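You operate a simulated robot arm through the tools that you are given. There is no shell and no other tool. Be economical: measure what you need, move in short steps, check, and stop when the job is done.

Carry out the task below with a simulated two-armed robot. There is one attempt and no reset: what you move stays moved.

TASK
Put the white box labelled "63" from the top of the test bench on the middle shelf of bay a and the white box that says "79" on the box side of the packing bench. Take the black motor marked "LOT 56" from the top of the test bench and leave it on the bed of the bag sealer. Take the silver can from the top of the test bench and put it on the divider shelf of bay b. Take the 5 black coil from the top of the fill bench and leave it on the build bench top. Put the yellow reader on the top of the fill bench away on the build bench top. Do these in any order. Set down upright: white box, silver can, yellow reader.

The check looks at the end state, three seconds after you hand in, the way a careful person would. Anything else that was tipped, shoved, dropped, spilled or broken makes it a failure.

THE ROBOT
Two 7-joint arms with two-finger parallel grippers on one trunk, on a base that drives. Base frame: it is fixed to the floor where the robot stands at the start and does not move with it; the origin is under the middle of the robot, x ahead of it, y to its left, z up; the surface under the hand at the start is at about z = 0.86. Lengths are in m, angles in rad, forces in N, time in s.
The left shoulder is at the start at [-0.082, 0.119, 0.851], the right one opposite. With the tool pointing down near the work surface each hand reaches from about 0.12 to 0.58 m from the robot's upright axis, wherever it stands, measured 20 degrees to its own side. Places, roughly: bed of the bag sealer (29x19 cm) [2.94, -1.18, 0.84]; black coil [4.25, -6.25, 1]; black motor [0.5, 0, 1]; box side of the packing bench [2.5, -0.5, 0.8]; build bench top [4.7, -3.9, 0.8]; divider shelf of bay B [-3.9, 1.5, 1.2]; middle shelf of bay A [-3.1, 1.5, 0.8]; silver can [0.75, 0.5, 1]; white box [0.75, -0.25, 1]; yellow reader [4.5, -6.5, 0.75]. Payload 3.43 kg a hand.
The TCP of each hand is the grasp point between the finger pads, 0.03 m short of the fingertips. In the tool frame z runs along the fingers and y along their closing line. The gripper opens to 0.094 m. The fingers are 0.028 m wide and 0.01 m thick; the gripper's body (0.05 by 0.096 m) begins 0.055 m behind the TCP.
Orientation is that of the tool frame in the base frame, as a unit quaternion [w, x, y, z]. With the fingers straight down and closing along the base's y, the tool's x points along the base's -x, its y along +y and its z along -z.

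THE INTERFACE
- The arms move only by the tool move_arm. It takes "left_moves", "right_moves" or both (then of equal length, played together; a hand with none holds still); each is a list of rows, each an object of numbers (a shift or turn left out is 0, a gripper value left out holds the last): "wx", "wy", "wz": the turn, a rotation vector about the tool's x, y, z in units of 8 degrees (1.0 is 8 degrees); "x", "y", "z": the shift along the tool's x, y, z in units of 20 mm (1.0 is 20 mm); "hand": the opening, from 0 (shut) to 1 (fully open). In form: [{"wx": .., "wy": .., "wz": .., "x": .., "y": .., "z": .., "hand": ..}, ...]. A call has 1 to 8 rows; each row shifts and turns the commanded pose from where the row before left it, along the tool's axes as they then stand. A call with a number of a shift or a turn outside -1 to 1 is refused whole. Each row takes 0.2 s and may step no farther than 0.05 m and 0.15 rad from the row before; otherwise, or with a gripper value out of range, the whole call is refused. A pose out of reach is approached as far as the arm can. The call stops where the force on the tool passes 40 N (or 10 N more than at its start, if that is more) or the arm is blocked; 0.2 s more then pass. Each finger travels about 0.153 m/s and halts on what it meets, pressing with about 40 N; the grip force reading is that of the motor and also rises with nothing between the fingers. The clock runs only during rows and for 0.2 s after the last one: add rows that do not move to give the fingers time. The reply holds the time, the measured pose of the TCP, the force on the tool along the base axes, the opening and the grip force, in the units named above and with some noise, with the torque about the TCP (base axes, N m) and any sound that the robot's microphone picked up.
- Cameras (640 x 400 px; columns grow to the right, rows downward): "scene" is now at [0.0374, -0.0057, 1.5427]; the picture's right is [-0.07, -1.00, 0.00], its down [-0.78, 0.06, -0.63] and it looks along [0.62, -0.05, -0.78] (base axes); focal length 249 px, centre (320, 200). "left" rides on the left gripper at [0.076, -0.014, -0.103] in its tool frame; the picture's right is [0.18, 0.98, 0.00], its down [-0.75, 0.14, -0.64] and it looks along [-0.63, 0.12, 0.77] (tool axes); focal length 243 px, centre (320, 200). "right" rides on the right gripper at [0.076, 0.014, -0.103] in its tool frame; the picture's right is [-0.18, 0.98, 0.00], its down [-0.75, -0.14, -0.64] and it looks along [-0.63, -0.12, 0.77] (tool axes); focal length 243 px, centre (320, 200). There is no depth. A picture from a camera that has moved, and an enlarged one, comes with that camera's place and axes in the base frame and with its lens. The place of the scene camera against the robot may be out by one fixed shift of up to 0.025 m in any direction.
- snapshot(camera): a new picture of that camera. The clock stands still meanwhile.
- move_column(by): slides the trunk up (or, below 0, down) by that many m; the arms and the scene camera ride with it, the base frame stays. It gives what a move gives, with no picture.
- drive_base(legs): drives the robot by 1 to 6 legs, each [ahead, left, turn to the left] in m, m and rad, along the robot's own axes; the way and the turn of a leg run together, so that a leg with both is an arc; at most 1.5 m and 3.142 rad a leg. The arms and the cameras ride along, it lands a little off, and it stops where it bumps. It gives what a move gives.
- aim_head(pan, tilt): turns the head with the scene camera to pan (to the left, within 2.496 rad either way) and tilt (down, from -0.506 to 1.204), counted from straight ahead of the robot. It gives what a move gives.
- zoom(camera, box): a new picture of the part [left, top, right, bottom] of that camera's present view, enlarged. The clock stands still meanwhile.
- job_done(): hands the job in; it is judged then, once.

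Work in short steps. Places have to be worked out from the pictures, the camera data and where the tool is seen: move nearer, look again, correct. Check each grasp and each placing, and mend what went wrong. You have 186 turns and 166 pictures in all, those below and enlarged ones among them. Open the grippers and draw the arms clear of the work before you hand the job in, unless the task says otherwise; then end with one line.

The tools are called after "Emit:" by a JSON object that holds its "name" and its "arguments". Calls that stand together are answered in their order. move_arm: Moves the arms, as the interface text tells. Its arguments: {"type":"object","properties":{"left_moves":{"type":"array","items":{"type":"object","properties":{"wx":{"type":"number"},"wy":{"type":"number"},"wz":{"type":"number"},"x":{"type":"number"},"y":{"type":"number"},"z":{"type":"number"},"hand":{"type":"number"}}}},"right_moves":{"type":"array","items":{"type":"object","properties":{"wx":{"type":"number"},"wy":{"type":"number"},"wz":{"type":"number"},"x":{"type":"number"},"y":{"type":"number"},"z":{"type":"number"},"hand":{"type":"number"}}}}},"required":[]} The other tools are called the same way: move_column (by) slides the trunk up or down; drive_base (legs) drives the base; aim_head (pan, tilt) turns the head that bears the scene camera; snapshot (camera) takes a picture; zoom (camera, box) takes an enlarged picture of a part of a camera's view; job_done () hands the job in.

At the start:

```text
time_s: 0.0
left_tool_pos: [0.3947, 0.1697, 1.143]
left_orientation: [0.001, 0.0, 1.0, 0.0]
left_force: [-0.9, 0.5, -0.6]
left_wrist_torque: [0.04, -0.03, -0.01]
left_grip_width: 0.0941
left_grip_force: 0.1
right_tool_pos: [0.3383, -0.1335, 1.1862]
right_orientation: [0.0, -0.001, 1.0, -0.001]
right_force: [0.4, 0.3, -0.3]
right_wrist_torque: [-0.01, 0.01, 0.0]
right_grip_width: 0.094
right_grip_force: 0.0
trunk travel left (down, up): [-0.275, 0.06]
robot x, y, heading: [-0.0011, -0.0028, 0.004]
head pan, tilt: [-0.073, 0.895]
```

scene: 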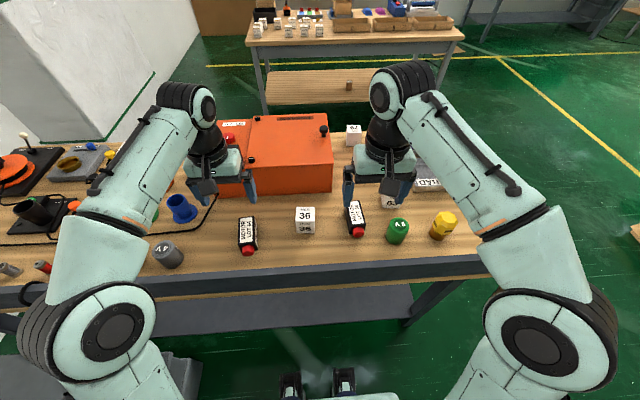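
right: 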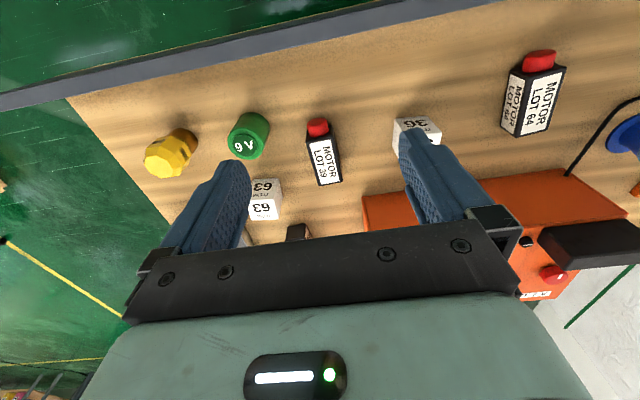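
left: 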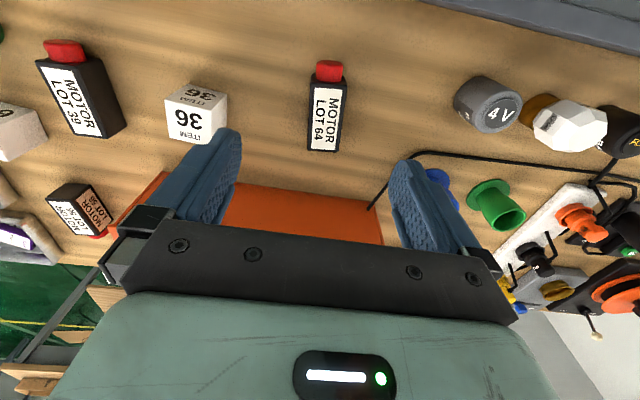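

The test bench is ahead with boxes 36 and 63, several motors and cans. I look closer to find box 79, motor LOT 56 and the silver can.

Emit:
{"name": "zoom", "arguments": {"camera": "scene", "box": [200, 110, 480, 285]}}

Emit:
{"name": "zoom", "arguments": {"camera": "scene", "box": [0, 110, 220, 290]}}

Emit:
{"name": "zoom", "arguments": {"camera": "left", "box": [0, 100, 160, 300]}}

```text
2.29 times, centred on (340, 198) of scene
camera zoom: at [0.0374, -0.0057, 1.5427], right [-0.07, -1.0, 0.0], down [-0.78, 0.06, -0.63], along [0.62, -0.05, -0.78], focal length 570 px, centre (274, 206)
```

zoom: 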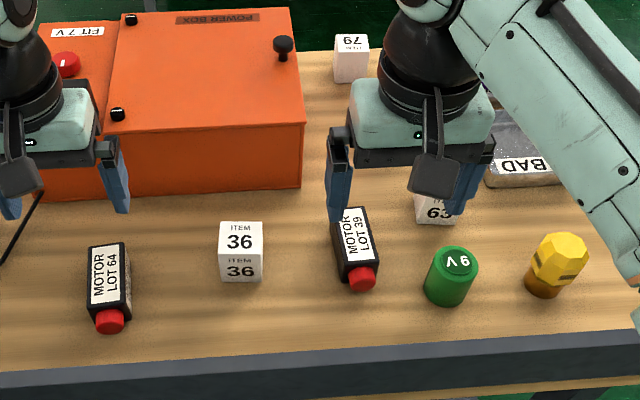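

```text
2.22 times, centred on (110, 200) of scene
camera zoom: at [0.0374, -0.0057, 1.5427], right [-0.07, -1.0, 0.0], down [-0.78, 0.06, -0.63], along [0.62, -0.05, -0.78], focal length 554 px, centre (787, 200)
```

zoom: 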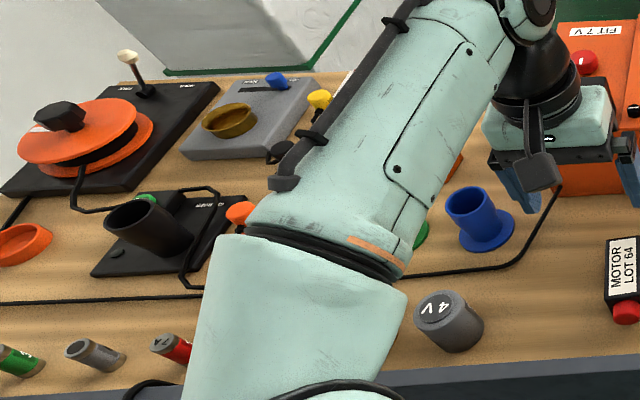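

```text
2.00 times, centred on (80, 200) of left
camera zoom: at [0.3177, 0.1554, 1.2465], right [-0.18, 0.98, 0.0], down [0.75, 0.14, 0.64], along [0.63, 0.12, -0.77], focal length 485 px, centre (800, 200)
```

zoom: 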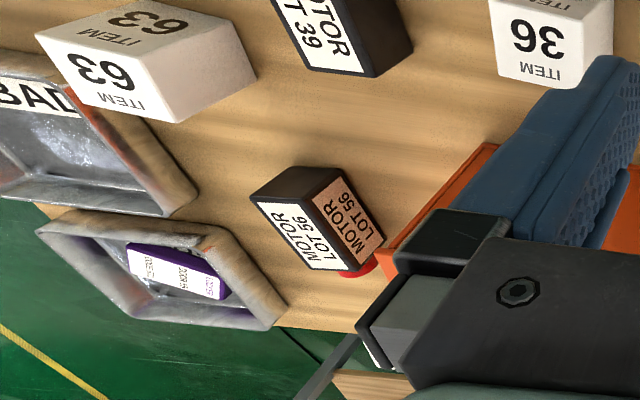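

Emit:
{"name": "aim_head", "arguments": {"pan": 0.7, "tilt": 0.7}}

Emit:
{"name": "snapshot", "arguments": {"camera": "scene"}}

Emit:
{"name": "aim_head", "arguments": {"pan": 2.4, "tilt": 0.3}}

Emit:
{"name": "snapshot", "arguments": {"camera": "scene"}}

Emit:
{"name": "aim_head", "arguments": {"pan": -0.5, "tilt": 0.45}}

Emit:
{"name": "snapshot", "arguments": {"camera": "scene"}}

```text
time_s: 1.1
left_tool_pos: [0.3951, 0.17, 1.1431]
left_orientation: [0.0, 0.0, 1.0, 0.001]
left_force: [0.4, 0.1, -0.2]
left_wrist_torque: [0.05, -0.01, -0.03]
left_grip_width: 0.0943
left_grip_force: 0.1
right_tool_pos: [0.3386, -0.1339, 1.1861]
right_orientation: [0.001, 0.0, 1.0, 0.0]
right_force: [-0.4, 0.6, 0.2]
right_wrist_torque: [0.0, 0.01, 0.0]
right_grip_width: 0.0939
right_grip_force: 0.1
trunk travel left (down, up): [-0.275, 0.06]
robot x, y, heading: [0.0005, 0.0004, 0.002]
head pan, tilt: [0.7, 0.7]
```

```text
159 pictures are left
camera scene: at [0.0268, 0.0545, 1.5584], right [0.64, -0.77, 0.0], down [-0.49, -0.41, -0.76], along [0.59, 0.49, -0.64], focal length 249 px, centre (320, 200)
```

scene: 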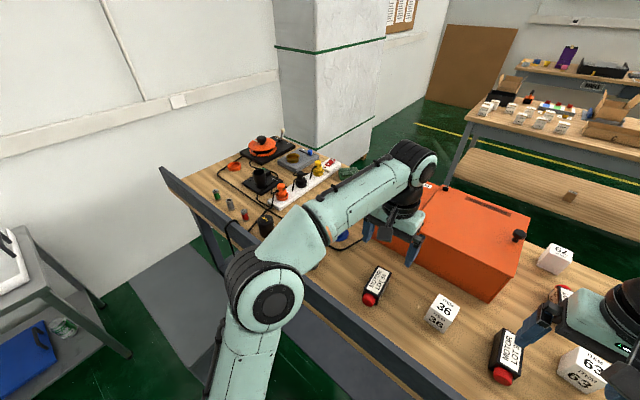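

```text
time_s: 2.9
left_tool_pos: [0.3956, 0.1687, 1.1431]
left_orientation: [-0.001, 0.0, 1.0, 0.0]
left_force: [-0.4, 0.1, 0.0]
left_wrist_torque: [0.02, -0.01, -0.04]
left_grip_width: 0.0938
left_grip_force: 0.1
right_tool_pos: [0.3372, -0.1338, 1.1861]
right_orientation: [0.0, 0.0, 1.0, 0.0]
right_force: [1.2, -1.2, 0.1]
right_wrist_torque: [0.02, -0.03, -0.02]
right_grip_width: 0.094
right_grip_force: 0.1
trunk travel left (down, up): [-0.275, 0.06]
robot x, y, heading: [0.001, 0.0015, -0.0]
head pan, tilt: [2.4, 0.3]
```

```text
158 pictures are left
camera scene: at [-0.107, 0.063, 1.5945], right [0.68, 0.74, 0.0], down [0.22, -0.2, -0.96], along [-0.7, 0.65, -0.3], focal length 249 px, centre (320, 200)
```

scene: 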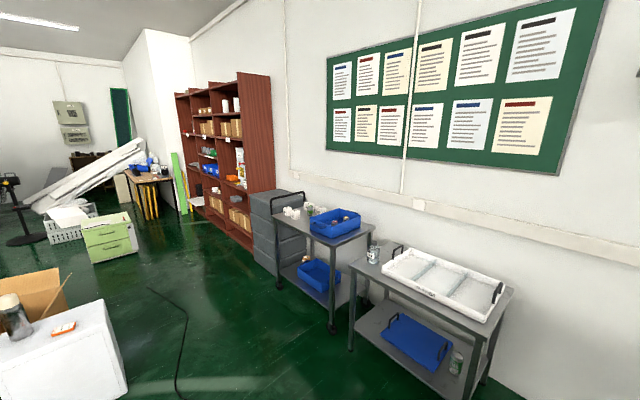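

```text
time_s: 5.4
left_tool_pos: [0.3936, 0.1691, 1.1443]
left_orientation: [-0.001, 0.0, 1.0, 0.0]
left_force: [0.5, -0.1, 0.3]
left_wrist_torque: [-0.02, -0.01, -0.02]
left_grip_width: 0.0939
left_grip_force: 0.1
right_tool_pos: [0.3374, -0.1337, 1.1855]
right_orientation: [0.0, 0.001, 1.0, 0.0]
right_force: [0.3, 0.8, 0.0]
right_wrist_torque: [-0.02, -0.01, 0.03]
right_grip_width: 0.0941
right_grip_force: 0.1
trunk travel left (down, up): [-0.275, 0.06]
robot x, y, heading: [-0.0011, -0.0025, 0.002]
head pan, tilt: [-0.499, 0.45]
```

```text
157 pictures are left
camera scene: at [0.0425, -0.044, 1.5806], right [-0.48, -0.88, 0.0], down [-0.38, 0.21, -0.9], along [0.79, -0.43, -0.44], focal length 249 px, centre (320, 200)
```

scene: 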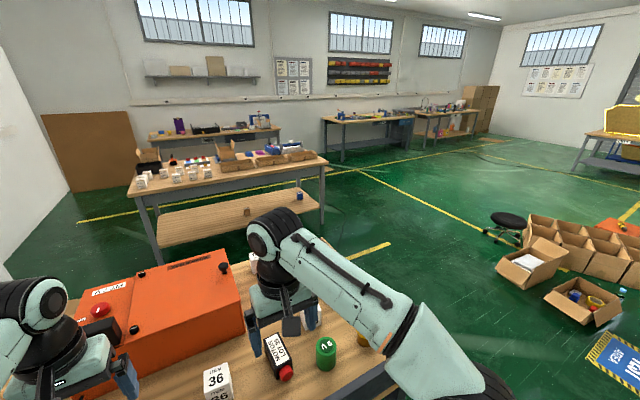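

Emit:
{"name": "zoom", "arguments": {"camera": "left", "box": [420, 50, 640, 188]}}

Emit:
{"name": "aim_head", "arguments": {"pan": 0.9, "tilt": 0.9}}

Emit:
{"name": "zoom", "arguments": {"camera": "scene", "box": [160, 60, 480, 260]}}

```text
2.90 times, centred on (530, 119) of left
camera zoom: at [0.3177, 0.1554, 1.2465], right [-0.18, 0.98, 0.0], down [0.75, 0.14, 0.64], along [0.63, 0.12, -0.77], focal length 703 px, centre (-289, 435)
```

zoom: 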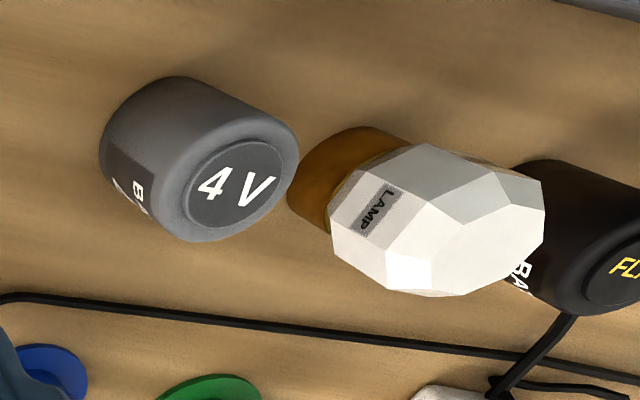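

```text
time_s: 6.9
left_tool_pos: [0.3938, 0.1686, 1.1431]
left_orientation: [0.0, 0.001, 1.0, 0.0]
left_force: [0.3, 0.3, 0.8]
left_wrist_torque: [0.01, 0.04, 0.0]
left_grip_width: 0.094
left_grip_force: 0.0
right_tool_pos: [0.3381, -0.1333, 1.1857]
right_orientation: [0.001, 0.0, 1.0, 0.0]
right_force: [-0.1, -0.2, 0.0]
right_wrist_torque: [0.01, -0.02, -0.03]
right_grip_width: 0.0939
right_grip_force: 0.1
trunk travel left (down, up): [-0.275, 0.06]
robot x, y, heading: [0.0051, -0.0013, 0.0]
head pan, tilt: [0.901, 0.901]
```

```text
2.00 times, centred on (320, 160) of scene
camera zoom: at [0.0088, 0.059, 1.5423], right [0.78, -0.62, 0.0], down [-0.49, -0.61, -0.62], along [0.39, 0.49, -0.78], focal length 498 px, centre (320, 280)
```

zoom: 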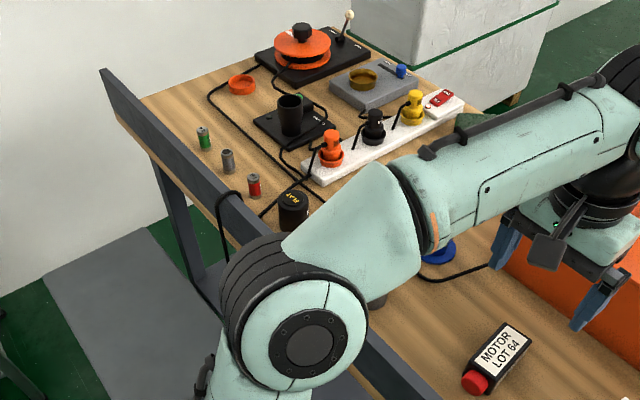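

The 4 V cylinder is a battery, so the silver can may be hidden. I shift the left hand left and back and look with its camera over the left part of the bench.

Emit:
{"name": "move_arm", "arguments": {"left_moves": [{"y": 1, "x": 0.5}, {"y": 1, "x": 0.5}, {"y": 1, "x": 0.5}, {"y": 1, "x": 0.5}, {"y": 1, "x": 0.5}, {"y": 1, "x": 0.5}, {"y": 1, "x": 0.5}, {"y": 1, "x": 0.5}]}}

Emit:
{"name": "snapshot", "arguments": {"camera": "left"}}

Emit:
{"name": "snapshot", "arguments": {"camera": "scene"}}

```text
time_s: 8.7
left_tool_pos: [0.3133, 0.3303, 1.143]
left_orientation: [0.0, 0.0, 1.0, 0.0]
left_force: [1.4, -0.1, 1.8]
left_wrist_torque: [-0.01, -0.05, 0.03]
left_grip_width: 0.0941
left_grip_force: 0.1
right_tool_pos: [0.3376, -0.1347, 1.186]
right_orientation: [-0.001, 0.0, 1.0, 0.0]
right_force: [-0.3, 0.4, 0.5]
right_wrist_torque: [-0.02, -0.02, 0.02]
right_grip_width: 0.094
right_grip_force: 0.3
trunk travel left (down, up): [-0.275, 0.06]
robot x, y, heading: [0.0025, -0.0023, 0.005]
head pan, tilt: [0.901, 0.901]
```

```text
154 pictures are left
camera left: at [0.237, 0.3151, 1.246], right [-0.18, 0.98, 0.0], down [0.75, 0.14, 0.64], along [0.63, 0.12, -0.77], focal length 243 px, centre (320, 200)
```

left: 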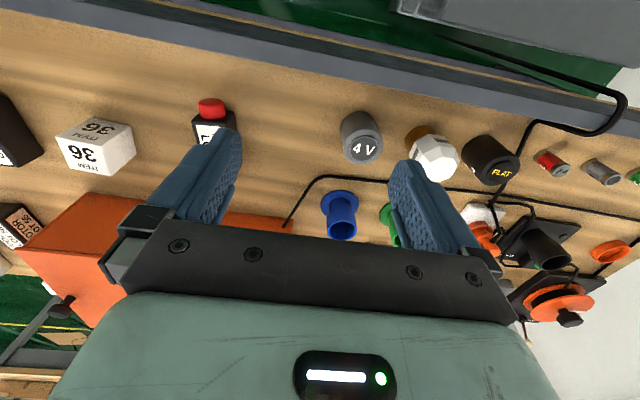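

```text
153 pictures are left
camera scene: at [0.0083, 0.0594, 1.5422], right [0.78, -0.62, 0.0], down [-0.49, -0.61, -0.62], along [0.39, 0.49, -0.78], focal length 249 px, centre (320, 200)
```

scene: 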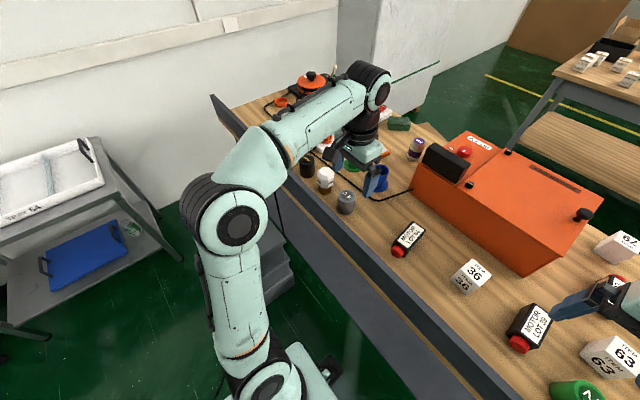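

Emit:
{"name": "zoom", "arguments": {"camera": "scene", "box": [300, 100, 480, 212]}}

```text
3.56 times, centred on (390, 156) of scene
camera zoom: at [0.0083, 0.0594, 1.5422], right [0.78, -0.62, 0.0], down [-0.49, -0.61, -0.62], along [0.39, 0.49, -0.78], focal length 886 px, centre (71, 356)
```

zoom: 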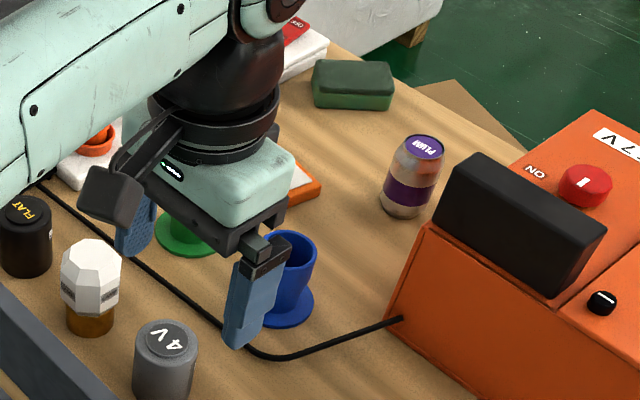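

The silver "PLUM" can stands at about (0.76, 0.42). There seems to be a grey object on the floor to the left; I check it before driving.

Emit:
{"name": "aim_head", "arguments": {"pan": 1.3, "tilt": 1.1}}

Emit:
{"name": "snapshot", "arguments": {"camera": "scene"}}

Emit:
{"name": "aim_head", "arguments": {"pan": 0, "tilt": 1.2}}

Emit:
{"name": "snapshot", "arguments": {"camera": "scene"}}

```text
time_s: 9.6
left_tool_pos: [0.3137, 0.3282, 1.1429]
left_orientation: [0.0, -0.001, 1.0, 0.0]
left_force: [0.3, -0.2, -0.1]
left_wrist_torque: [0.01, 0.0, 0.02]
left_grip_width: 0.0939
left_grip_force: 0.1
right_tool_pos: [0.3368, -0.1342, 1.1862]
right_orientation: [0.0, 0.0, 1.0, 0.0]
right_force: [0.7, 0.7, 0.0]
right_wrist_torque: [0.0, -0.03, -0.02]
right_grip_width: 0.0939
right_grip_force: 0.1
trunk travel left (down, up): [-0.275, 0.06]
robot x, y, heading: [-0.002, -0.0019, 0.001]
head pan, tilt: [1.3, 1.1]
```

```text
151 pictures are left
camera scene: at [-0.0213, 0.0607, 1.5285], right [0.96, -0.27, 0.0], down [-0.24, -0.86, -0.45], along [0.12, 0.44, -0.89], focal length 249 px, centre (320, 200)
```

scene: 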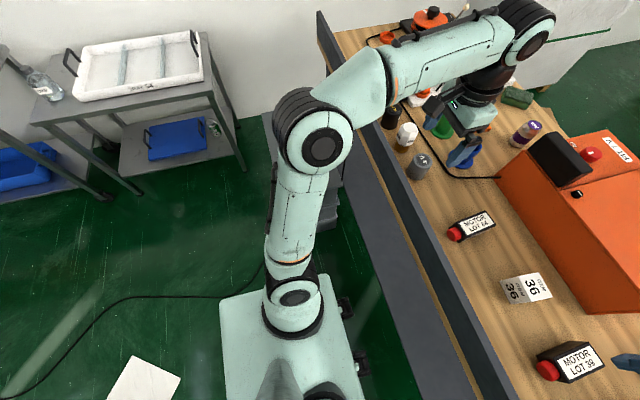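

```text
time_s: 11.1
left_tool_pos: [0.3145, 0.3293, 1.1438]
left_orientation: [0.0, 0.0, 1.0, -0.001]
left_force: [0.6, 0.5, -0.9]
left_wrist_torque: [-0.02, -0.01, -0.03]
left_grip_width: 0.0941
left_grip_force: 0.1
right_tool_pos: [0.338, -0.1334, 1.1866]
right_orientation: [0.001, 0.0, 1.0, 0.0]
right_force: [0.4, 0.3, 0.9]
right_wrist_torque: [0.02, -0.05, 0.04]
right_grip_width: 0.0939
right_grip_force: 0.0
trunk travel left (down, up): [-0.275, 0.06]
robot x, y, heading: [0.0011, -0.0017, -0.002]
head pan, tilt: [0.0, 1.201]
```

```text
150 pictures are left
camera scene: at [0.0177, 0.0, 1.5225], right [0.0, -1.0, 0.0], down [-0.93, 0.0, -0.36], along [0.36, 0.0, -0.93], focal length 249 px, centre (320, 200)
```

scene: 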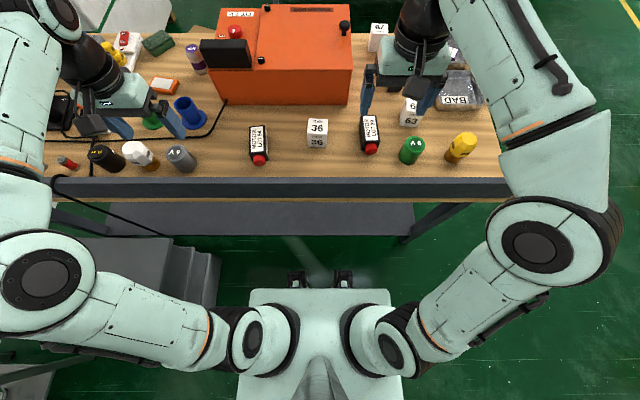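

The base front is about 0.19 m from the bench edge and a drawer unit stands to its left at y≈0.47. I drive 0.14 ahead and 0.07 left, cautiously, and look.

Emit:
{"name": "drive_base", "arguments": {"legs": [[0.14, 0.07, 0]]}}

Emit:
{"name": "aim_head", "arguments": {"pan": 0.4, "tilt": 0.9}}

Emit:
{"name": "snapshot", "arguments": {"camera": "scene"}}

```text
time_s: 12.4
left_tool_pos: [0.4524, 0.399, 1.1443]
left_orientation: [-0.001, 0.0, 1.0, 0.0]
left_force: [1.0, 0.2, 0.3]
left_wrist_torque: [0.0, 0.0, 0.03]
left_grip_width: 0.0944
left_grip_force: 0.2
right_tool_pos: [0.4758, -0.0624, 1.1851]
right_orientation: [0.0, 0.0, 1.0, 0.0]
right_force: [-0.5, 1.3, 0.4]
right_wrist_torque: [-0.02, 0.01, -0.01]
right_grip_width: 0.0939
right_grip_force: 0.1
trunk travel left (down, up): [-0.275, 0.06]
robot x, y, heading: [0.1334, 0.0746, -0.0]
head pan, tilt: [0.0, 1.201]
```

```text
time_s: 13.3
left_tool_pos: [0.4514, 0.3986, 1.1425]
left_orientation: [0.001, 0.0, 1.0, 0.0]
left_force: [-0.2, -0.1, -0.2]
left_wrist_torque: [0.01, 0.02, 0.0]
left_grip_width: 0.094
left_grip_force: 0.1
right_tool_pos: [0.4739, -0.0634, 1.1859]
right_orientation: [0.001, 0.001, 1.0, 0.0]
right_force: [-0.6, -1.1, -0.5]
right_wrist_torque: [-0.01, 0.01, -0.01]
right_grip_width: 0.0939
right_grip_force: 0.1
trunk travel left (down, up): [-0.275, 0.06]
robot x, y, heading: [0.1366, 0.073, -0.002]
head pan, tilt: [0.4, 0.901]
```

```text
149 pictures are left
camera scene: at [0.1679, 0.1001, 1.5422], right [0.39, -0.92, 0.0], down [-0.72, -0.3, -0.62], along [0.57, 0.24, -0.78], focal length 249 px, centre (320, 200)
```

scene: 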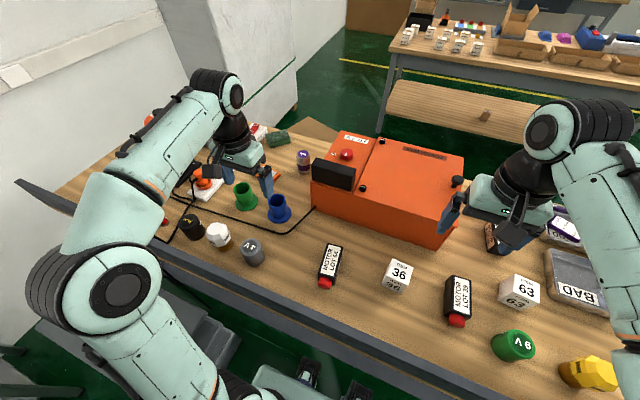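

The can is confirmed at about (0.765, 0.42). I tilt the left hand forward about 48° with a slight yaw, and bring the right hand sideways towards box 63.

Emit:
{"name": "move_arm", "arguments": {"left_moves": [{"wz": -1}, {"wz": -1}, {"wy": -1}, {"wy": -1}, {"wy": -1}, {"wy": -1}, {"wy": -1}, {"wy": -1}], "right_moves": [{"y": -1}, {"y": -1}, {"y": -1}, {"y": -1}, {"y": -1}, {"y": -1}, {"y": -1}, {"y": -1}]}}

Emit:
{"name": "snapshot", "arguments": {"camera": "left"}}

Emit:
{"name": "snapshot", "arguments": {"camera": "right"}}

```text
time_s: 15.1
left_tool_pos: [0.4514, 0.3983, 1.1441]
left_orientation: [0.404, -0.126, 0.904, 0.057]
left_force: [0.2, -0.5, -0.2]
left_wrist_torque: [-0.01, 0.02, -0.02]
left_grip_width: 0.094
left_grip_force: 0.0
right_tool_pos: [0.473, -0.2242, 1.1873]
right_orientation: [0.0, 0.0, 1.0, 0.001]
right_force: [-0.4, -0.3, -0.4]
right_wrist_torque: [-0.02, 0.01, -0.03]
right_grip_width: 0.0939
right_grip_force: 0.0
trunk travel left (down, up): [-0.275, 0.06]
robot x, y, heading: [0.1353, 0.0712, 0.004]
head pan, tilt: [0.4, 0.901]
```

```text
148 pictures are left
camera left: at [0.332, 0.3502, 1.1559], right [-0.39, 0.91, -0.14], down [-0.01, 0.14, 0.99], along [0.92, 0.39, -0.04], focal length 243 px, centre (320, 200)
```

left: 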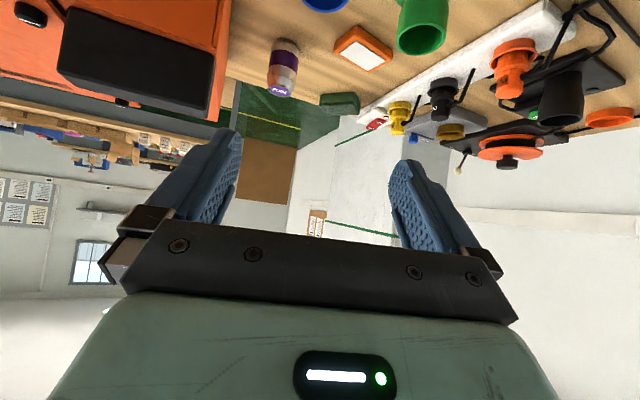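

```text
147 pictures are left
camera right: at [0.3956, -0.2101, 1.2896], right [0.18, 0.98, 0.0], down [0.75, -0.14, 0.64], along [0.63, -0.12, -0.77], focal length 243 px, centre (320, 200)
```

right: 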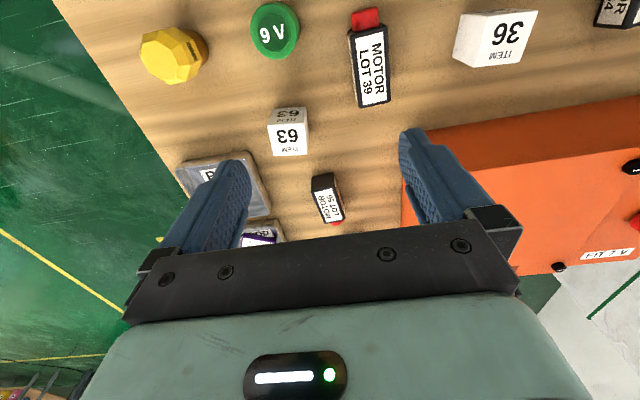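

Left camera puts the can at (0.755, 0.424). I zoom on box 63 for its yaw, and bring the left hand 0.16 m along its approach.

Emit:
{"name": "zoom", "arguments": {"camera": "right", "box": [240, 85, 360, 235]}}

Emit:
{"name": "move_arm", "arguments": {"left_moves": [{"x": -0.4, "y": -0.5, "z": 1, "hand": 1}, {"x": -0.4, "y": -0.5, "z": 1}, {"x": -0.4, "y": -0.5, "z": 1}, {"x": -0.4, "y": -0.5, "z": 1}, {"x": -0.3, "y": -0.5, "z": 1}, {"x": -0.3, "y": -0.5, "z": 1}, {"z": 1}, {"z": 1}]}}

Emit:
{"name": "snapshot", "arguments": {"camera": "left"}}

Emit:
{"name": "zoom", "arguments": {"camera": "scene", "box": [160, 100, 340, 212]}}

```text
2.67 times, centred on (300, 160) of right
camera zoom: at [0.3956, -0.2101, 1.2896], right [0.18, 0.98, 0.0], down [0.75, -0.14, 0.64], along [0.63, -0.12, -0.77], focal length 647 px, centre (373, 307)
```

zoom: 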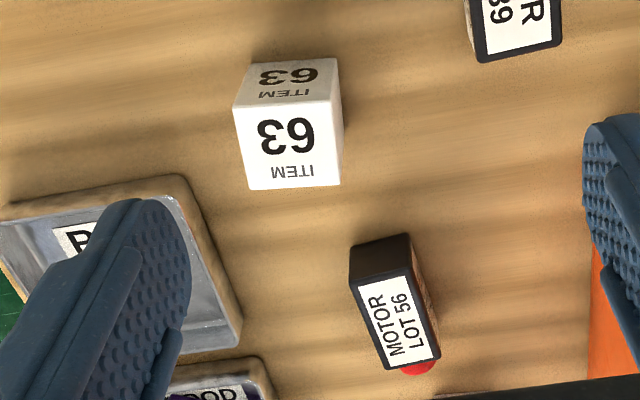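

```text
time_s: 16.9
left_tool_pos: [0.6112, 0.3835, 1.0693]
left_orientation: [0.403, -0.127, 0.905, 0.056]
left_force: [0.5, -0.7, 0.6]
left_wrist_torque: [0.0, 0.02, 0.01]
left_grip_width: 0.0941
left_grip_force: 0.0
right_tool_pos: [0.4747, -0.2233, 1.186]
right_orientation: [0.0, 0.0, 1.0, 0.0]
right_force: [0.4, 0.0, 0.0]
right_wrist_torque: [0.01, 0.02, 0.01]
right_grip_width: 0.094
right_grip_force: 0.0
trunk travel left (down, up): [-0.275, 0.06]
robot x, y, heading: [0.1364, 0.0746, 0.002]
head pan, tilt: [0.4, 0.901]
```

```text
145 pictures are left
camera left: at [0.4924, 0.3344, 1.0806], right [-0.39, 0.91, -0.14], down [-0.01, 0.14, 0.99], along [0.92, 0.39, -0.04], focal length 243 px, centre (320, 200)
```

left: 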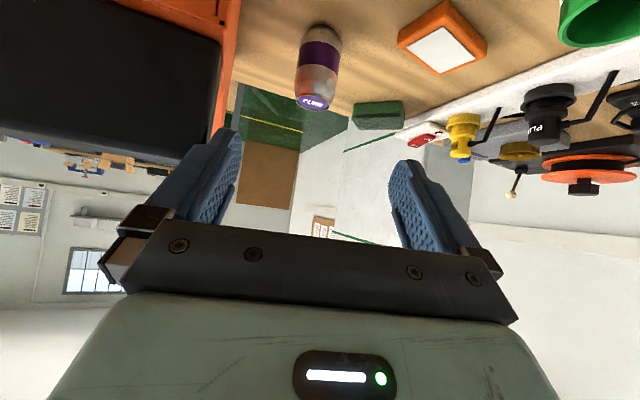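

```text
3.56 times, centred on (250, 156) of scene
camera zoom: at [0.1688, 0.1005, 1.5423], right [0.39, -0.92, 0.0], down [-0.72, -0.3, -0.62], along [0.57, 0.24, -0.78], focal length 886 px, centre (569, 356)
```

zoom: 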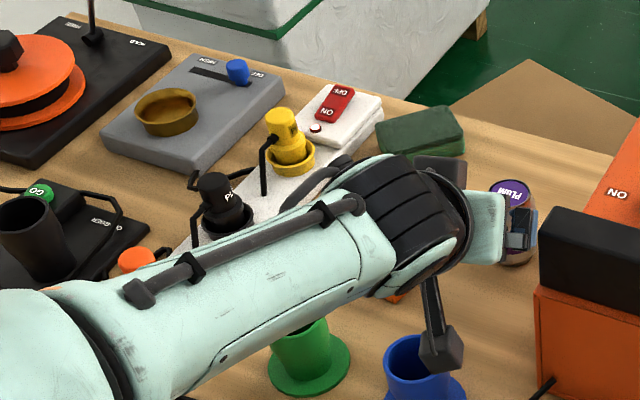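

Can centre ≈(0.755, 0.422), z 0.86–0.965; box 63 top centre ≈(0.562, −0.294, 0.92), yawed about −9°. Left advances 0.14 m; right turns and tilts to match the box.

Emit:
{"name": "move_arm", "arguments": {"left_moves": [{"z": 1, "x": 0.05}, {"z": 1, "x": 0.05}, {"z": 1, "x": 0.05}, {"z": 1, "x": 0.05}, {"z": 1, "x": 0.05}, {"z": 1, "x": 0.05}, {"z": 1, "x": 0.05}], "right_moves": [{"wz": 1}, {"wy": -1}, {"wy": -1}, {"wy": -1}, {"wy": -1}, {"wy": -1}, {"wy": -1}]}}

Emit:
{"name": "snapshot", "arguments": {"camera": "left"}}

Emit:
{"name": "snapshot", "arguments": {"camera": "right"}}

```text
time_s: 17.3
left_tool_pos: [0.6121, 0.382, 1.0674]
left_orientation: [0.407, -0.123, 0.903, 0.055]
left_force: [-31.5, -5.0, 9.9]
left_wrist_torque: [-0.61, -0.12, -1.91]
left_grip_width: 0.0916
left_grip_force: 0.1
right_tool_pos: [0.4708, -0.2237, 1.1866]
right_orientation: [0.001, 0.041, 0.999, 0.001]
right_force: [0.9, 0.2, -0.1]
right_wrist_torque: [-0.03, 0.0, 0.0]
right_grip_width: 0.0938
right_grip_force: 0.1
trunk travel left (down, up): [-0.275, 0.06]
robot x, y, heading: [0.1354, 0.0708, -0.002]
head pan, tilt: [0.4, 0.901]
stopped in row 1 (left hand): the force on the tool passed its limit at 47 N (the readings are from after the stop); the commanded pose is now the measured one
```

```text
143 pictures are left
camera left: at [0.4939, 0.3333, 1.0786], right [-0.38, 0.91, -0.14], down [-0.02, 0.14, 0.99], along [0.92, 0.38, -0.04], focal length 243 px, centre (320, 200)
```

left: 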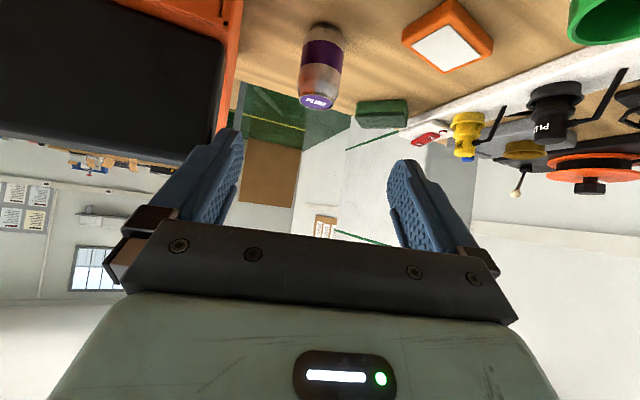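

```text
142 pictures are left
camera right: at [0.3942, -0.2031, 1.2895], right [0.26, 0.96, 0.0], down [0.74, -0.2, 0.64], along [0.62, -0.17, -0.77], focal length 243 px, centre (320, 200)
```

right: 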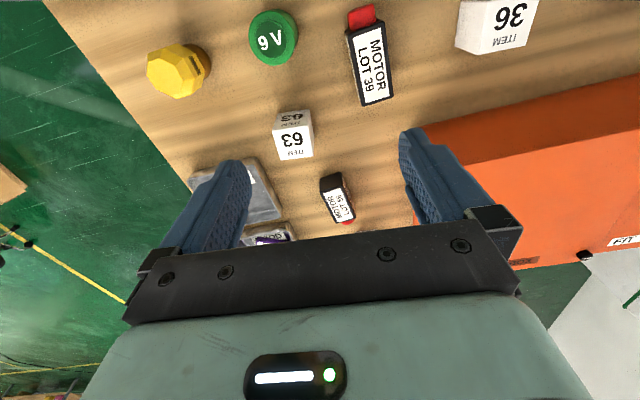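

The left finger touched the black block on the power box's corner. I back off, remove the yaw and shift to y = 0.422 so the path is clear of it; the right hand tilts meanwhile.

Emit:
{"name": "move_arm", "arguments": {"left_moves": [{"z": -1, "hand": 1}, {"z": -1}, {"wx": 0.743, "wz": 0.669}, {"wx": 0.743, "wz": 0.669}, {"y": 0.8}, {"y": 0.8}, {"y": 0.8}], "right_moves": [{}, {"wy": -1}, {"wy": -1}, {"wy": -1}, {"wy": -1}, {"wy": -1}, {"wy": -1}]}}

Emit:
{"name": "snapshot", "arguments": {"camera": "left"}}

Emit:
{"name": "snapshot", "arguments": {"camera": "scene"}}

```text
time_s: 18.9
left_tool_pos: [0.5893, 0.4235, 1.0922]
left_orientation: [0.41, 0.004, 0.912, -0.002]
left_force: [0.4, 0.0, 0.4]
left_wrist_torque: [-0.02, 0.0, -0.02]
left_grip_width: 0.0939
left_grip_force: 0.0
right_tool_pos: [0.4731, -0.2238, 1.1865]
right_orientation: [0.409, 0.037, 0.912, -0.017]
right_force: [0.3, -0.5, 0.3]
right_wrist_torque: [0.03, 0.0, 0.01]
right_grip_width: 0.094
right_grip_force: 0.1
trunk travel left (down, up): [-0.275, 0.06]
robot x, y, heading: [0.1336, 0.0715, -0.0]
head pan, tilt: [0.4, 0.901]
```

```text
141 pictures are left
camera left: at [0.4608, 0.4094, 1.1032], right [-0.12, 0.98, -0.14], down [0.02, 0.14, 0.99], along [0.99, 0.11, -0.04], focal length 243 px, centre (320, 200)
```

left: 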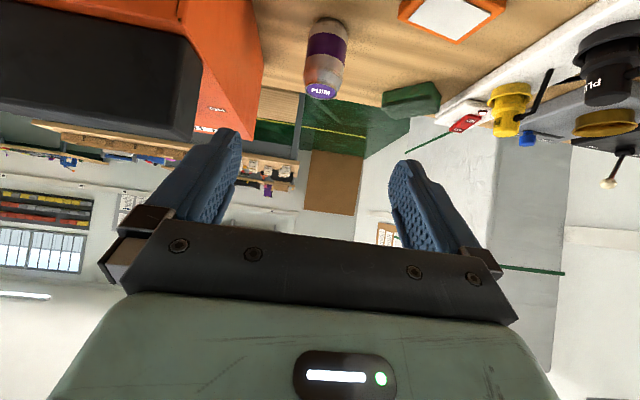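

```text
140 pictures are left
camera scene: at [0.1673, 0.1007, 1.5423], right [0.39, -0.92, 0.0], down [-0.72, -0.31, -0.62], along [0.57, 0.24, -0.78], focal length 249 px, centre (320, 200)
```

scene: 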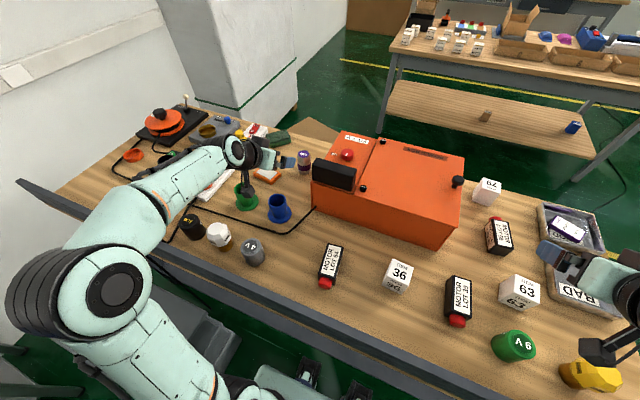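

The can is centred on the left hand's path. For box 63 the hand's camera would meet the 9 V battery at 48°, so I lower the right tilt to 24°; left advances 0.16 m.

Emit:
{"name": "move_arm", "arguments": {"left_moves": [{"z": 1}, {"z": 1}, {"z": 1}, {"z": 1}, {"z": 1}, {"z": 1}, {"z": 1, "x": 0.25}, {"z": 1, "x": 0.25}], "right_moves": [{"wy": 1}, {"wy": 1}, {"wy": 1}, {}, {}, {}, {}, {}]}}

Emit:
{"name": "snapshot", "arguments": {"camera": "left"}}

Emit:
{"name": "zoom", "arguments": {"camera": "scene", "box": [160, 100, 340, 212]}}

Emit:
{"name": "snapshot", "arguments": {"camera": "right"}}

```text
time_s: 20.7
left_tool_pos: [0.7021, 0.4229, 0.9768]
left_orientation: [0.409, 0.002, 0.913, 0.0]
left_force: [-0.8, -0.1, 0.3]
left_wrist_torque: [-0.01, 0.0, 0.0]
left_grip_width: 0.0937
left_grip_force: 0.1
right_tool_pos: [0.4737, -0.2253, 1.1852]
right_orientation: [0.207, 0.041, 0.977, -0.009]
right_force: [0.2, 0.0, 0.3]
right_wrist_torque: [0.01, 0.0, -0.02]
right_grip_width: 0.094
right_grip_force: 0.1
trunk travel left (down, up): [-0.275, 0.06]
robot x, y, heading: [0.1351, 0.072, 0.0]
head pan, tilt: [0.4, 0.901]
```

```text
139 pictures are left
camera left: at [0.575, 0.4089, 0.9882], right [-0.12, 0.98, -0.14], down [0.02, 0.14, 0.99], along [0.99, 0.11, -0.04], focal length 243 px, centre (320, 200)
```

left: 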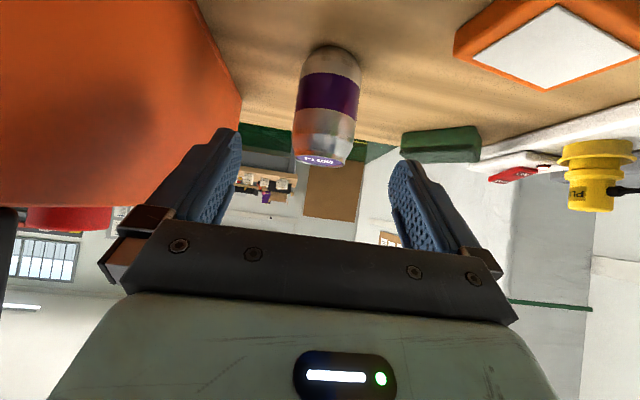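

```text
3.56 times, centred on (250, 156) of scene
camera zoom: at [0.1686, 0.1006, 1.5423], right [0.39, -0.92, 0.0], down [-0.72, -0.31, -0.62], along [0.57, 0.24, -0.78], focal length 886 px, centre (569, 356)
```

zoom: 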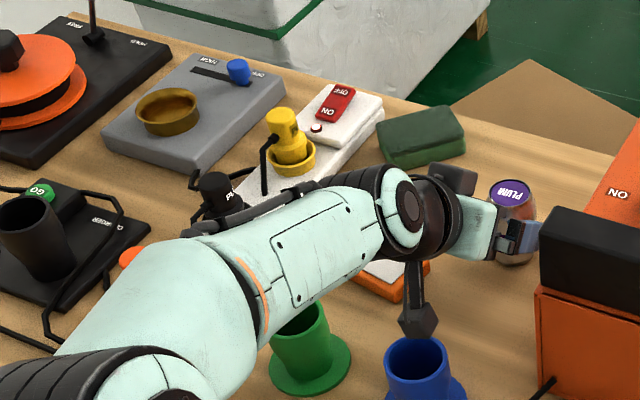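

```text
137 pictures are left
camera right: at [0.3634, -0.2001, 1.2487], right [0.25, 0.97, 0.07], down [0.41, -0.18, 0.89], along [0.88, -0.19, -0.44], focal length 243 px, centre (320, 200)
```

right: 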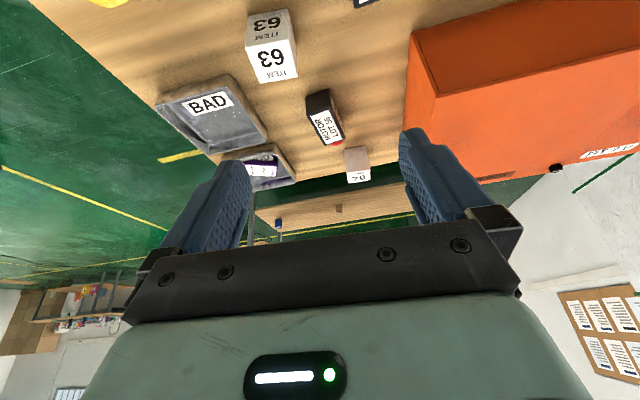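

On line: 0.08 m to go. I advance to the can and close the left gripper.

Emit:
{"name": "move_arm", "arguments": {"left_moves": [{"z": 1, "y": 0.1}, {"z": 1}, {"z": 1}, {"z": 1, "x": 0.1}, {"hand": 0}, {"hand": 0}, {"hand": 0}]}}

Emit:
{"name": "snapshot", "arguments": {"camera": "left"}}

```text
time_s: 22.3
left_tool_pos: [0.7603, 0.4225, 0.9222]
left_orientation: [0.409, 0.003, 0.912, -0.001]
left_force: [-0.1, 0.5, 0.1]
left_wrist_torque: [0.0, 0.03, 0.02]
left_grip_width: 0.0521
left_grip_force: 39.8
right_tool_pos: [0.4741, -0.2232, 1.1851]
right_orientation: [0.208, 0.042, 0.977, -0.009]
right_force: [1.6, -1.1, -0.5]
right_wrist_torque: [-0.04, 0.0, 0.01]
right_grip_width: 0.0939
right_grip_force: 0.1
trunk travel left (down, up): [-0.275, 0.06]
robot x, y, heading: [0.1375, 0.0731, -0.001]
head pan, tilt: [0.4, 0.901]
```

```text
136 pictures are left
camera left: at [0.6324, 0.4098, 0.9339], right [-0.12, 0.98, -0.14], down [0.02, 0.14, 0.99], along [0.99, 0.11, -0.04], focal length 243 px, centre (320, 200)
```

left: 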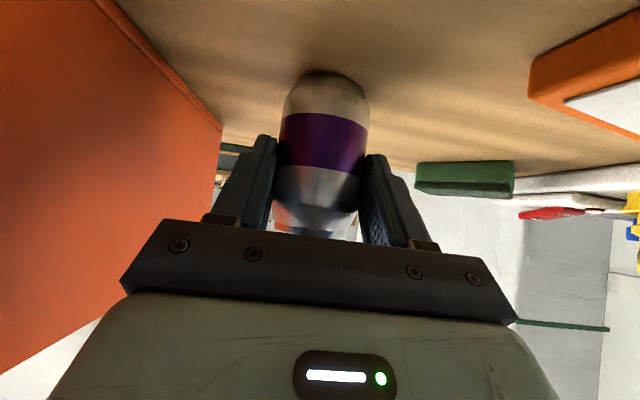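

The can is gripped (52 mm). I lift it straight up and back while the right hand comes over box 63.

Emit:
{"name": "move_arm", "arguments": {"left_moves": [{"x": -1, "z": -0.9}, {"x": -1, "z": -0.9}, {"x": -1, "z": -0.9}, {"x": -1, "z": -0.9}, {"x": -1, "z": -0.9}, {"x": -1, "z": -0.9}, {"x": 0.67, "z": -0.74}, {"x": 0.67, "z": -0.74}], "right_moves": [{"z": 1, "y": -0.5, "x": 0.2}, {"z": 1, "y": -0.5, "x": 0.2}, {"z": 1, "y": -0.5, "x": 0.2}, {"z": 1, "y": -0.5, "x": 0.2}, {"z": 1, "y": -0.5, "x": 0.2}, {"z": 1, "y": -0.4, "x": 0.3}, {"z": 1}, {"z": 1}]}}

Emit:
{"name": "snapshot", "arguments": {"camera": "right"}}

Emit:
{"name": "snapshot", "arguments": {"camera": "scene"}}

```text
time_s: 24.1
left_tool_pos: [0.7216, 0.4244, 1.0815]
left_orientation: [0.409, 0.002, 0.913, 0.0]
left_force: [-0.2, 0.2, -1.2]
left_wrist_torque: [-0.02, 0.01, 0.0]
left_grip_width: 0.0519
left_grip_force: 40.1
right_tool_pos: [0.511, -0.2854, 1.0286]
right_orientation: [0.207, 0.041, 0.977, -0.009]
right_force: [0.8, 0.1, -1.0]
right_wrist_torque: [0.0, -0.01, -0.05]
right_grip_width: 0.0939
right_grip_force: 0.1
trunk travel left (down, up): [-0.275, 0.06]
robot x, y, heading: [0.1355, 0.0727, 0.001]
head pan, tilt: [0.4, 0.901]
```

```text
135 pictures are left
camera right: at [0.4005, -0.2615, 1.0912], right [0.25, 0.97, 0.07], down [0.41, -0.18, 0.89], along [0.88, -0.19, -0.44], focal length 243 px, centre (320, 200)
```

right: 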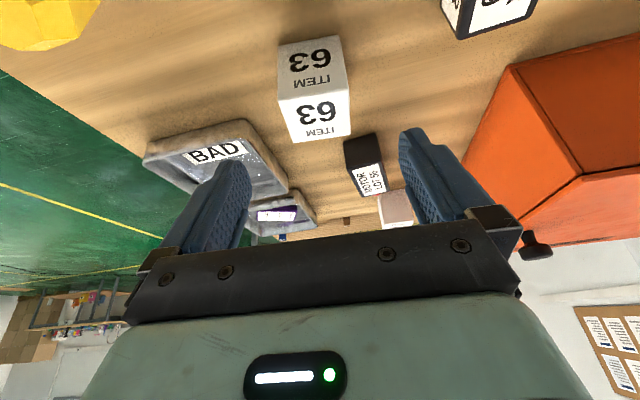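

```text
134 pictures are left
camera scene: at [0.1681, 0.1003, 1.5423], right [0.39, -0.92, 0.0], down [-0.72, -0.3, -0.62], along [0.57, 0.24, -0.78], focal length 249 px, centre (320, 200)
```

scene: 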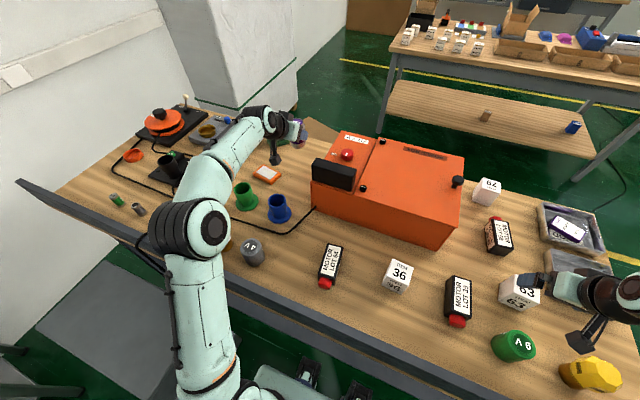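

Box 63 lines up with the right hand: 0.136 m straight along the tool. I descend and grip.

Emit:
{"name": "move_arm", "arguments": {"right_moves": [{"z": 1}, {"z": 1}, {"z": 1}, {"z": 1}, {"z": 1}, {"z": 1}, {"z": 0.8}, {"hand": 0}]}}

Emit:
{"name": "move_arm", "arguments": {"right_moves": [{"hand": 0}, {"hand": 0}]}}

Emit:
{"name": "snapshot", "arguments": {"camera": "right"}}

```text
time_s: 25.9
left_tool_pos: [0.7209, 0.4237, 1.0823]
left_orientation: [0.409, 0.001, 0.912, 0.0]
left_force: [0.4, 0.1, -2.6]
left_wrist_torque: [0.02, 0.03, 0.0]
left_grip_width: 0.052
left_grip_force: 40.5
right_tool_pos: [0.5651, -0.287, 0.9055]
right_orientation: [0.208, 0.042, 0.977, -0.009]
right_force: [0.0, -0.9, -0.3]
right_wrist_torque: [0.0, -0.02, 0.0]
right_grip_width: 0.0618
right_grip_force: 39.9
trunk travel left (down, up): [-0.275, 0.06]
robot x, y, heading: [0.1361, 0.0686, -0.001]
head pan, tilt: [0.4, 0.901]
```

```text
time_s: 26.5
left_tool_pos: [0.7208, 0.424, 1.0822]
left_orientation: [0.409, 0.001, 0.913, 0.001]
left_force: [-0.4, -0.4, -1.7]
left_wrist_torque: [0.0, 0.05, 0.01]
left_grip_width: 0.052
left_grip_force: 40.1
right_tool_pos: [0.5652, -0.2886, 0.9038]
right_orientation: [0.208, 0.041, 0.977, -0.008]
right_force: [-0.1, -0.3, -0.6]
right_wrist_torque: [0.02, -0.01, 0.0]
right_grip_width: 0.0615
right_grip_force: 40.1
trunk travel left (down, up): [-0.275, 0.06]
robot x, y, heading: [0.1361, 0.0732, 0.0]
head pan, tilt: [0.4, 0.901]
```

```text
133 pictures are left
camera right: at [0.4549, -0.2642, 0.9672], right [0.25, 0.97, 0.07], down [0.41, -0.18, 0.89], along [0.88, -0.19, -0.44], focal length 243 px, centre (320, 200)
```

right: 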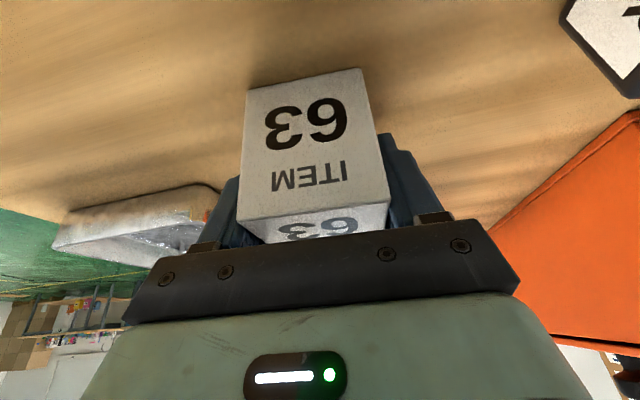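

Box 63 is held (61.5 mm). I lift it and pull the left hand back.

Emit:
{"name": "move_arm", "arguments": {"left_moves": [{"x": -0.3, "z": -0.3}, {"x": 0.67, "z": -0.74}, {"x": 0.67, "z": -0.74}, {"x": 0.67, "z": -0.74}, {"x": 0.67, "z": -0.74}, {"x": 0.67, "z": -0.74}, {"x": 0.67, "z": -0.74}, {"x": 0.67, "z": -0.74}], "right_moves": [{"x": -0.44, "z": -1}, {"x": -0.44, "z": -1}, {"x": -0.44, "z": -1}, {"x": -0.44, "z": -1}, {"x": -0.44, "z": -1}, {"x": -0.44, "z": -1}, {"x": -0.44, "z": -1}, {"x": -0.44, "z": -1}]}}

Emit:
{"name": "move_arm", "arguments": {"left_moves": [{"x": 0.67, "z": -0.74}, {"x": 0.67, "z": -0.74}, {"x": 0.67, "z": -0.74}, {"x": 0.67, "z": -0.74}, {"x": 0.67, "z": -0.74}, {"x": 0.67, "z": -0.74}], "right_moves": [{"x": 0.9, "z": -0.4}, {"x": 0.9, "z": -0.4}, {"x": 0.9, "z": -0.4}, {"x": 0.9, "z": -0.4}, {"x": 0.9, "z": -0.4}, {"x": 0.9, "z": -0.4}]}}

Emit:
{"name": "aim_head", "arguments": {"pan": 2.4, "tilt": 0.3}}

Emit:
{"name": "zoom", "arguments": {"camera": "scene", "box": [100, 50, 340, 300]}}

```text
time_s: 28.3
left_tool_pos: [0.5781, 0.4266, 1.0907]
left_orientation: [0.409, 0.003, 0.913, -0.001]
left_force: [-0.7, 0.2, -1.6]
left_wrist_torque: [0.0, 0.03, -0.01]
left_grip_width: 0.0517
left_grip_force: 40.3
right_tool_pos: [0.5641, -0.2888, 1.0799]
right_orientation: [0.208, 0.041, 0.977, -0.009]
right_force: [0.4, -0.4, -0.7]
right_wrist_torque: [0.01, -0.01, 0.0]
right_grip_width: 0.0618
right_grip_force: 40.3
trunk travel left (down, up): [-0.275, 0.06]
robot x, y, heading: [0.1349, 0.0706, -0.003]
head pan, tilt: [0.4, 0.901]
```

```text
time_s: 29.7
left_tool_pos: [0.4575, 0.4247, 1.0908]
left_orientation: [0.409, 0.003, 0.913, -0.001]
left_force: [-0.8, 0.0, -2.1]
left_wrist_torque: [0.02, 0.05, 0.01]
left_grip_width: 0.0519
left_grip_force: 39.7
right_tool_pos: [0.4456, -0.2801, 1.0804]
right_orientation: [0.208, 0.041, 0.977, -0.009]
right_force: [-0.3, -0.1, -0.2]
right_wrist_torque: [0.02, -0.05, 0.0]
right_grip_width: 0.0613
right_grip_force: 39.8
trunk travel left (down, up): [-0.275, 0.06]
robot x, y, heading: [0.1348, 0.0701, -0.004]
head pan, tilt: [0.4, 0.901]
```

```text
time_s: 31.6
left_tool_pos: [0.4598, 0.4263, 1.091]
left_orientation: [0.409, 0.002, 0.913, 0.0]
left_force: [-0.5, -0.6, -0.9]
left_wrist_torque: [0.02, 0.01, 0.01]
left_grip_width: 0.0519
left_grip_force: 39.6
right_tool_pos: [0.4469, -0.28, 1.0812]
right_orientation: [0.207, 0.04, 0.977, -0.009]
right_force: [0.3, 0.0, -0.4]
right_wrist_torque: [0.01, -0.01, 0.0]
right_grip_width: 0.0618
right_grip_force: 40.1
trunk travel left (down, up): [-0.275, 0.06]
robot x, y, heading: [0.1349, 0.0719, -0.002]
head pan, tilt: [2.4, 0.3]
```

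```text
1.60 times, centred on (220, 175) of scene
camera zoom: at [0.0297, 0.1342, 1.5945], right [0.68, 0.74, 0.0], down [0.22, -0.2, -0.96], along [-0.7, 0.65, -0.3], focal length 399 px, centre (480, 240)
```

zoom: 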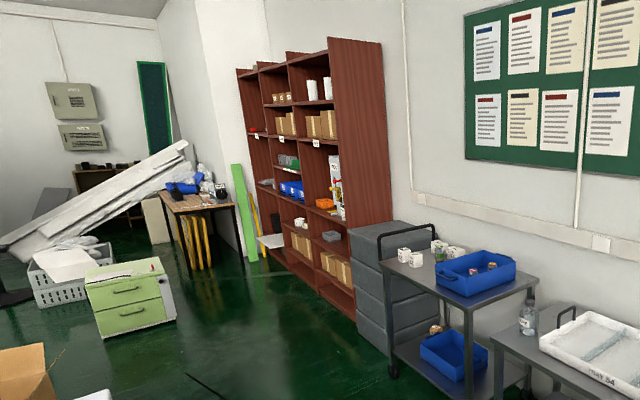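

Both items are held. The bookcase front is near y≈1.33 with bay A around x=−3.1 and bay B around x=−3.9. I back off, turn left to face +y, and look.

Emit:
{"name": "drive_base", "arguments": {"legs": [[-0.72, 0, 0], [0, 0, 1.571], [0.3, 0, 0]]}}

Emit:
{"name": "aim_head", "arguments": {"pan": 1.1, "tilt": 0.5}}

Emit:
{"name": "snapshot", "arguments": {"camera": "scene"}}

```text
time_s: 41.0
left_tool_pos: [-0.9388, 0.6899, 1.0893]
left_orientation: [-0.288, 0.646, -0.644, -0.29]
left_force: [0.9, -0.1, -1.0]
left_wrist_torque: [0.01, -0.02, 0.04]
left_grip_width: 0.0518
left_grip_force: 39.4
right_tool_pos: [-0.2311, 0.682, 1.0814]
right_orientation: [0.152, -0.665, 0.717, 0.142]
right_force: [-1.1, 1.1, -0.3]
right_wrist_torque: [0.01, 0.01, -0.01]
right_grip_width: 0.062
right_grip_force: 40.2
trunk travel left (down, up): [-0.275, 0.06]
robot x, y, heading: [-0.586, 0.3718, 1.579]
head pan, tilt: [2.4, 0.3]
```

```text
time_s: 42.5
left_tool_pos: [-0.9396, 0.6892, 1.0897]
left_orientation: [-0.289, 0.645, -0.645, -0.29]
left_force: [-0.6, 0.5, -2.0]
left_wrist_torque: [0.01, 0.0, -0.02]
left_grip_width: 0.0517
left_grip_force: 40.3
right_tool_pos: [-0.232, 0.6814, 1.0815]
right_orientation: [0.153, -0.665, 0.717, 0.141]
right_force: [-0.7, -0.2, -1.1]
right_wrist_torque: [-0.02, -0.01, 0.0]
right_grip_width: 0.0614
right_grip_force: 39.3
trunk travel left (down, up): [-0.275, 0.06]
robot x, y, heading: [-0.5776, 0.3656, 1.578]
head pan, tilt: [1.1, 0.499]
```

```text
131 pictures are left
camera scene: at [-0.6565, 0.366, 1.5761], right [0.45, 0.89, 0.0], down [0.43, -0.21, -0.88], along [-0.79, 0.39, -0.48], focal length 249 px, centre (320, 200)
```

scene: 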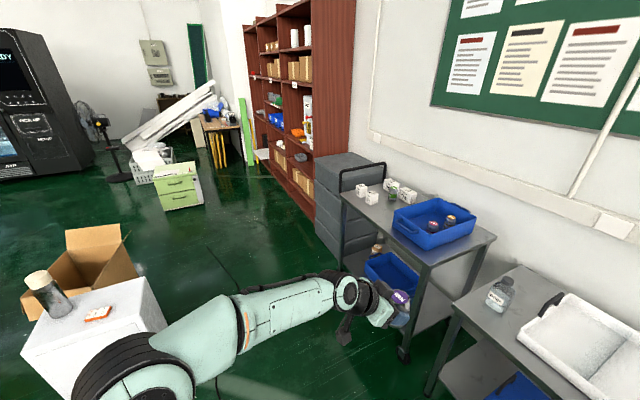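

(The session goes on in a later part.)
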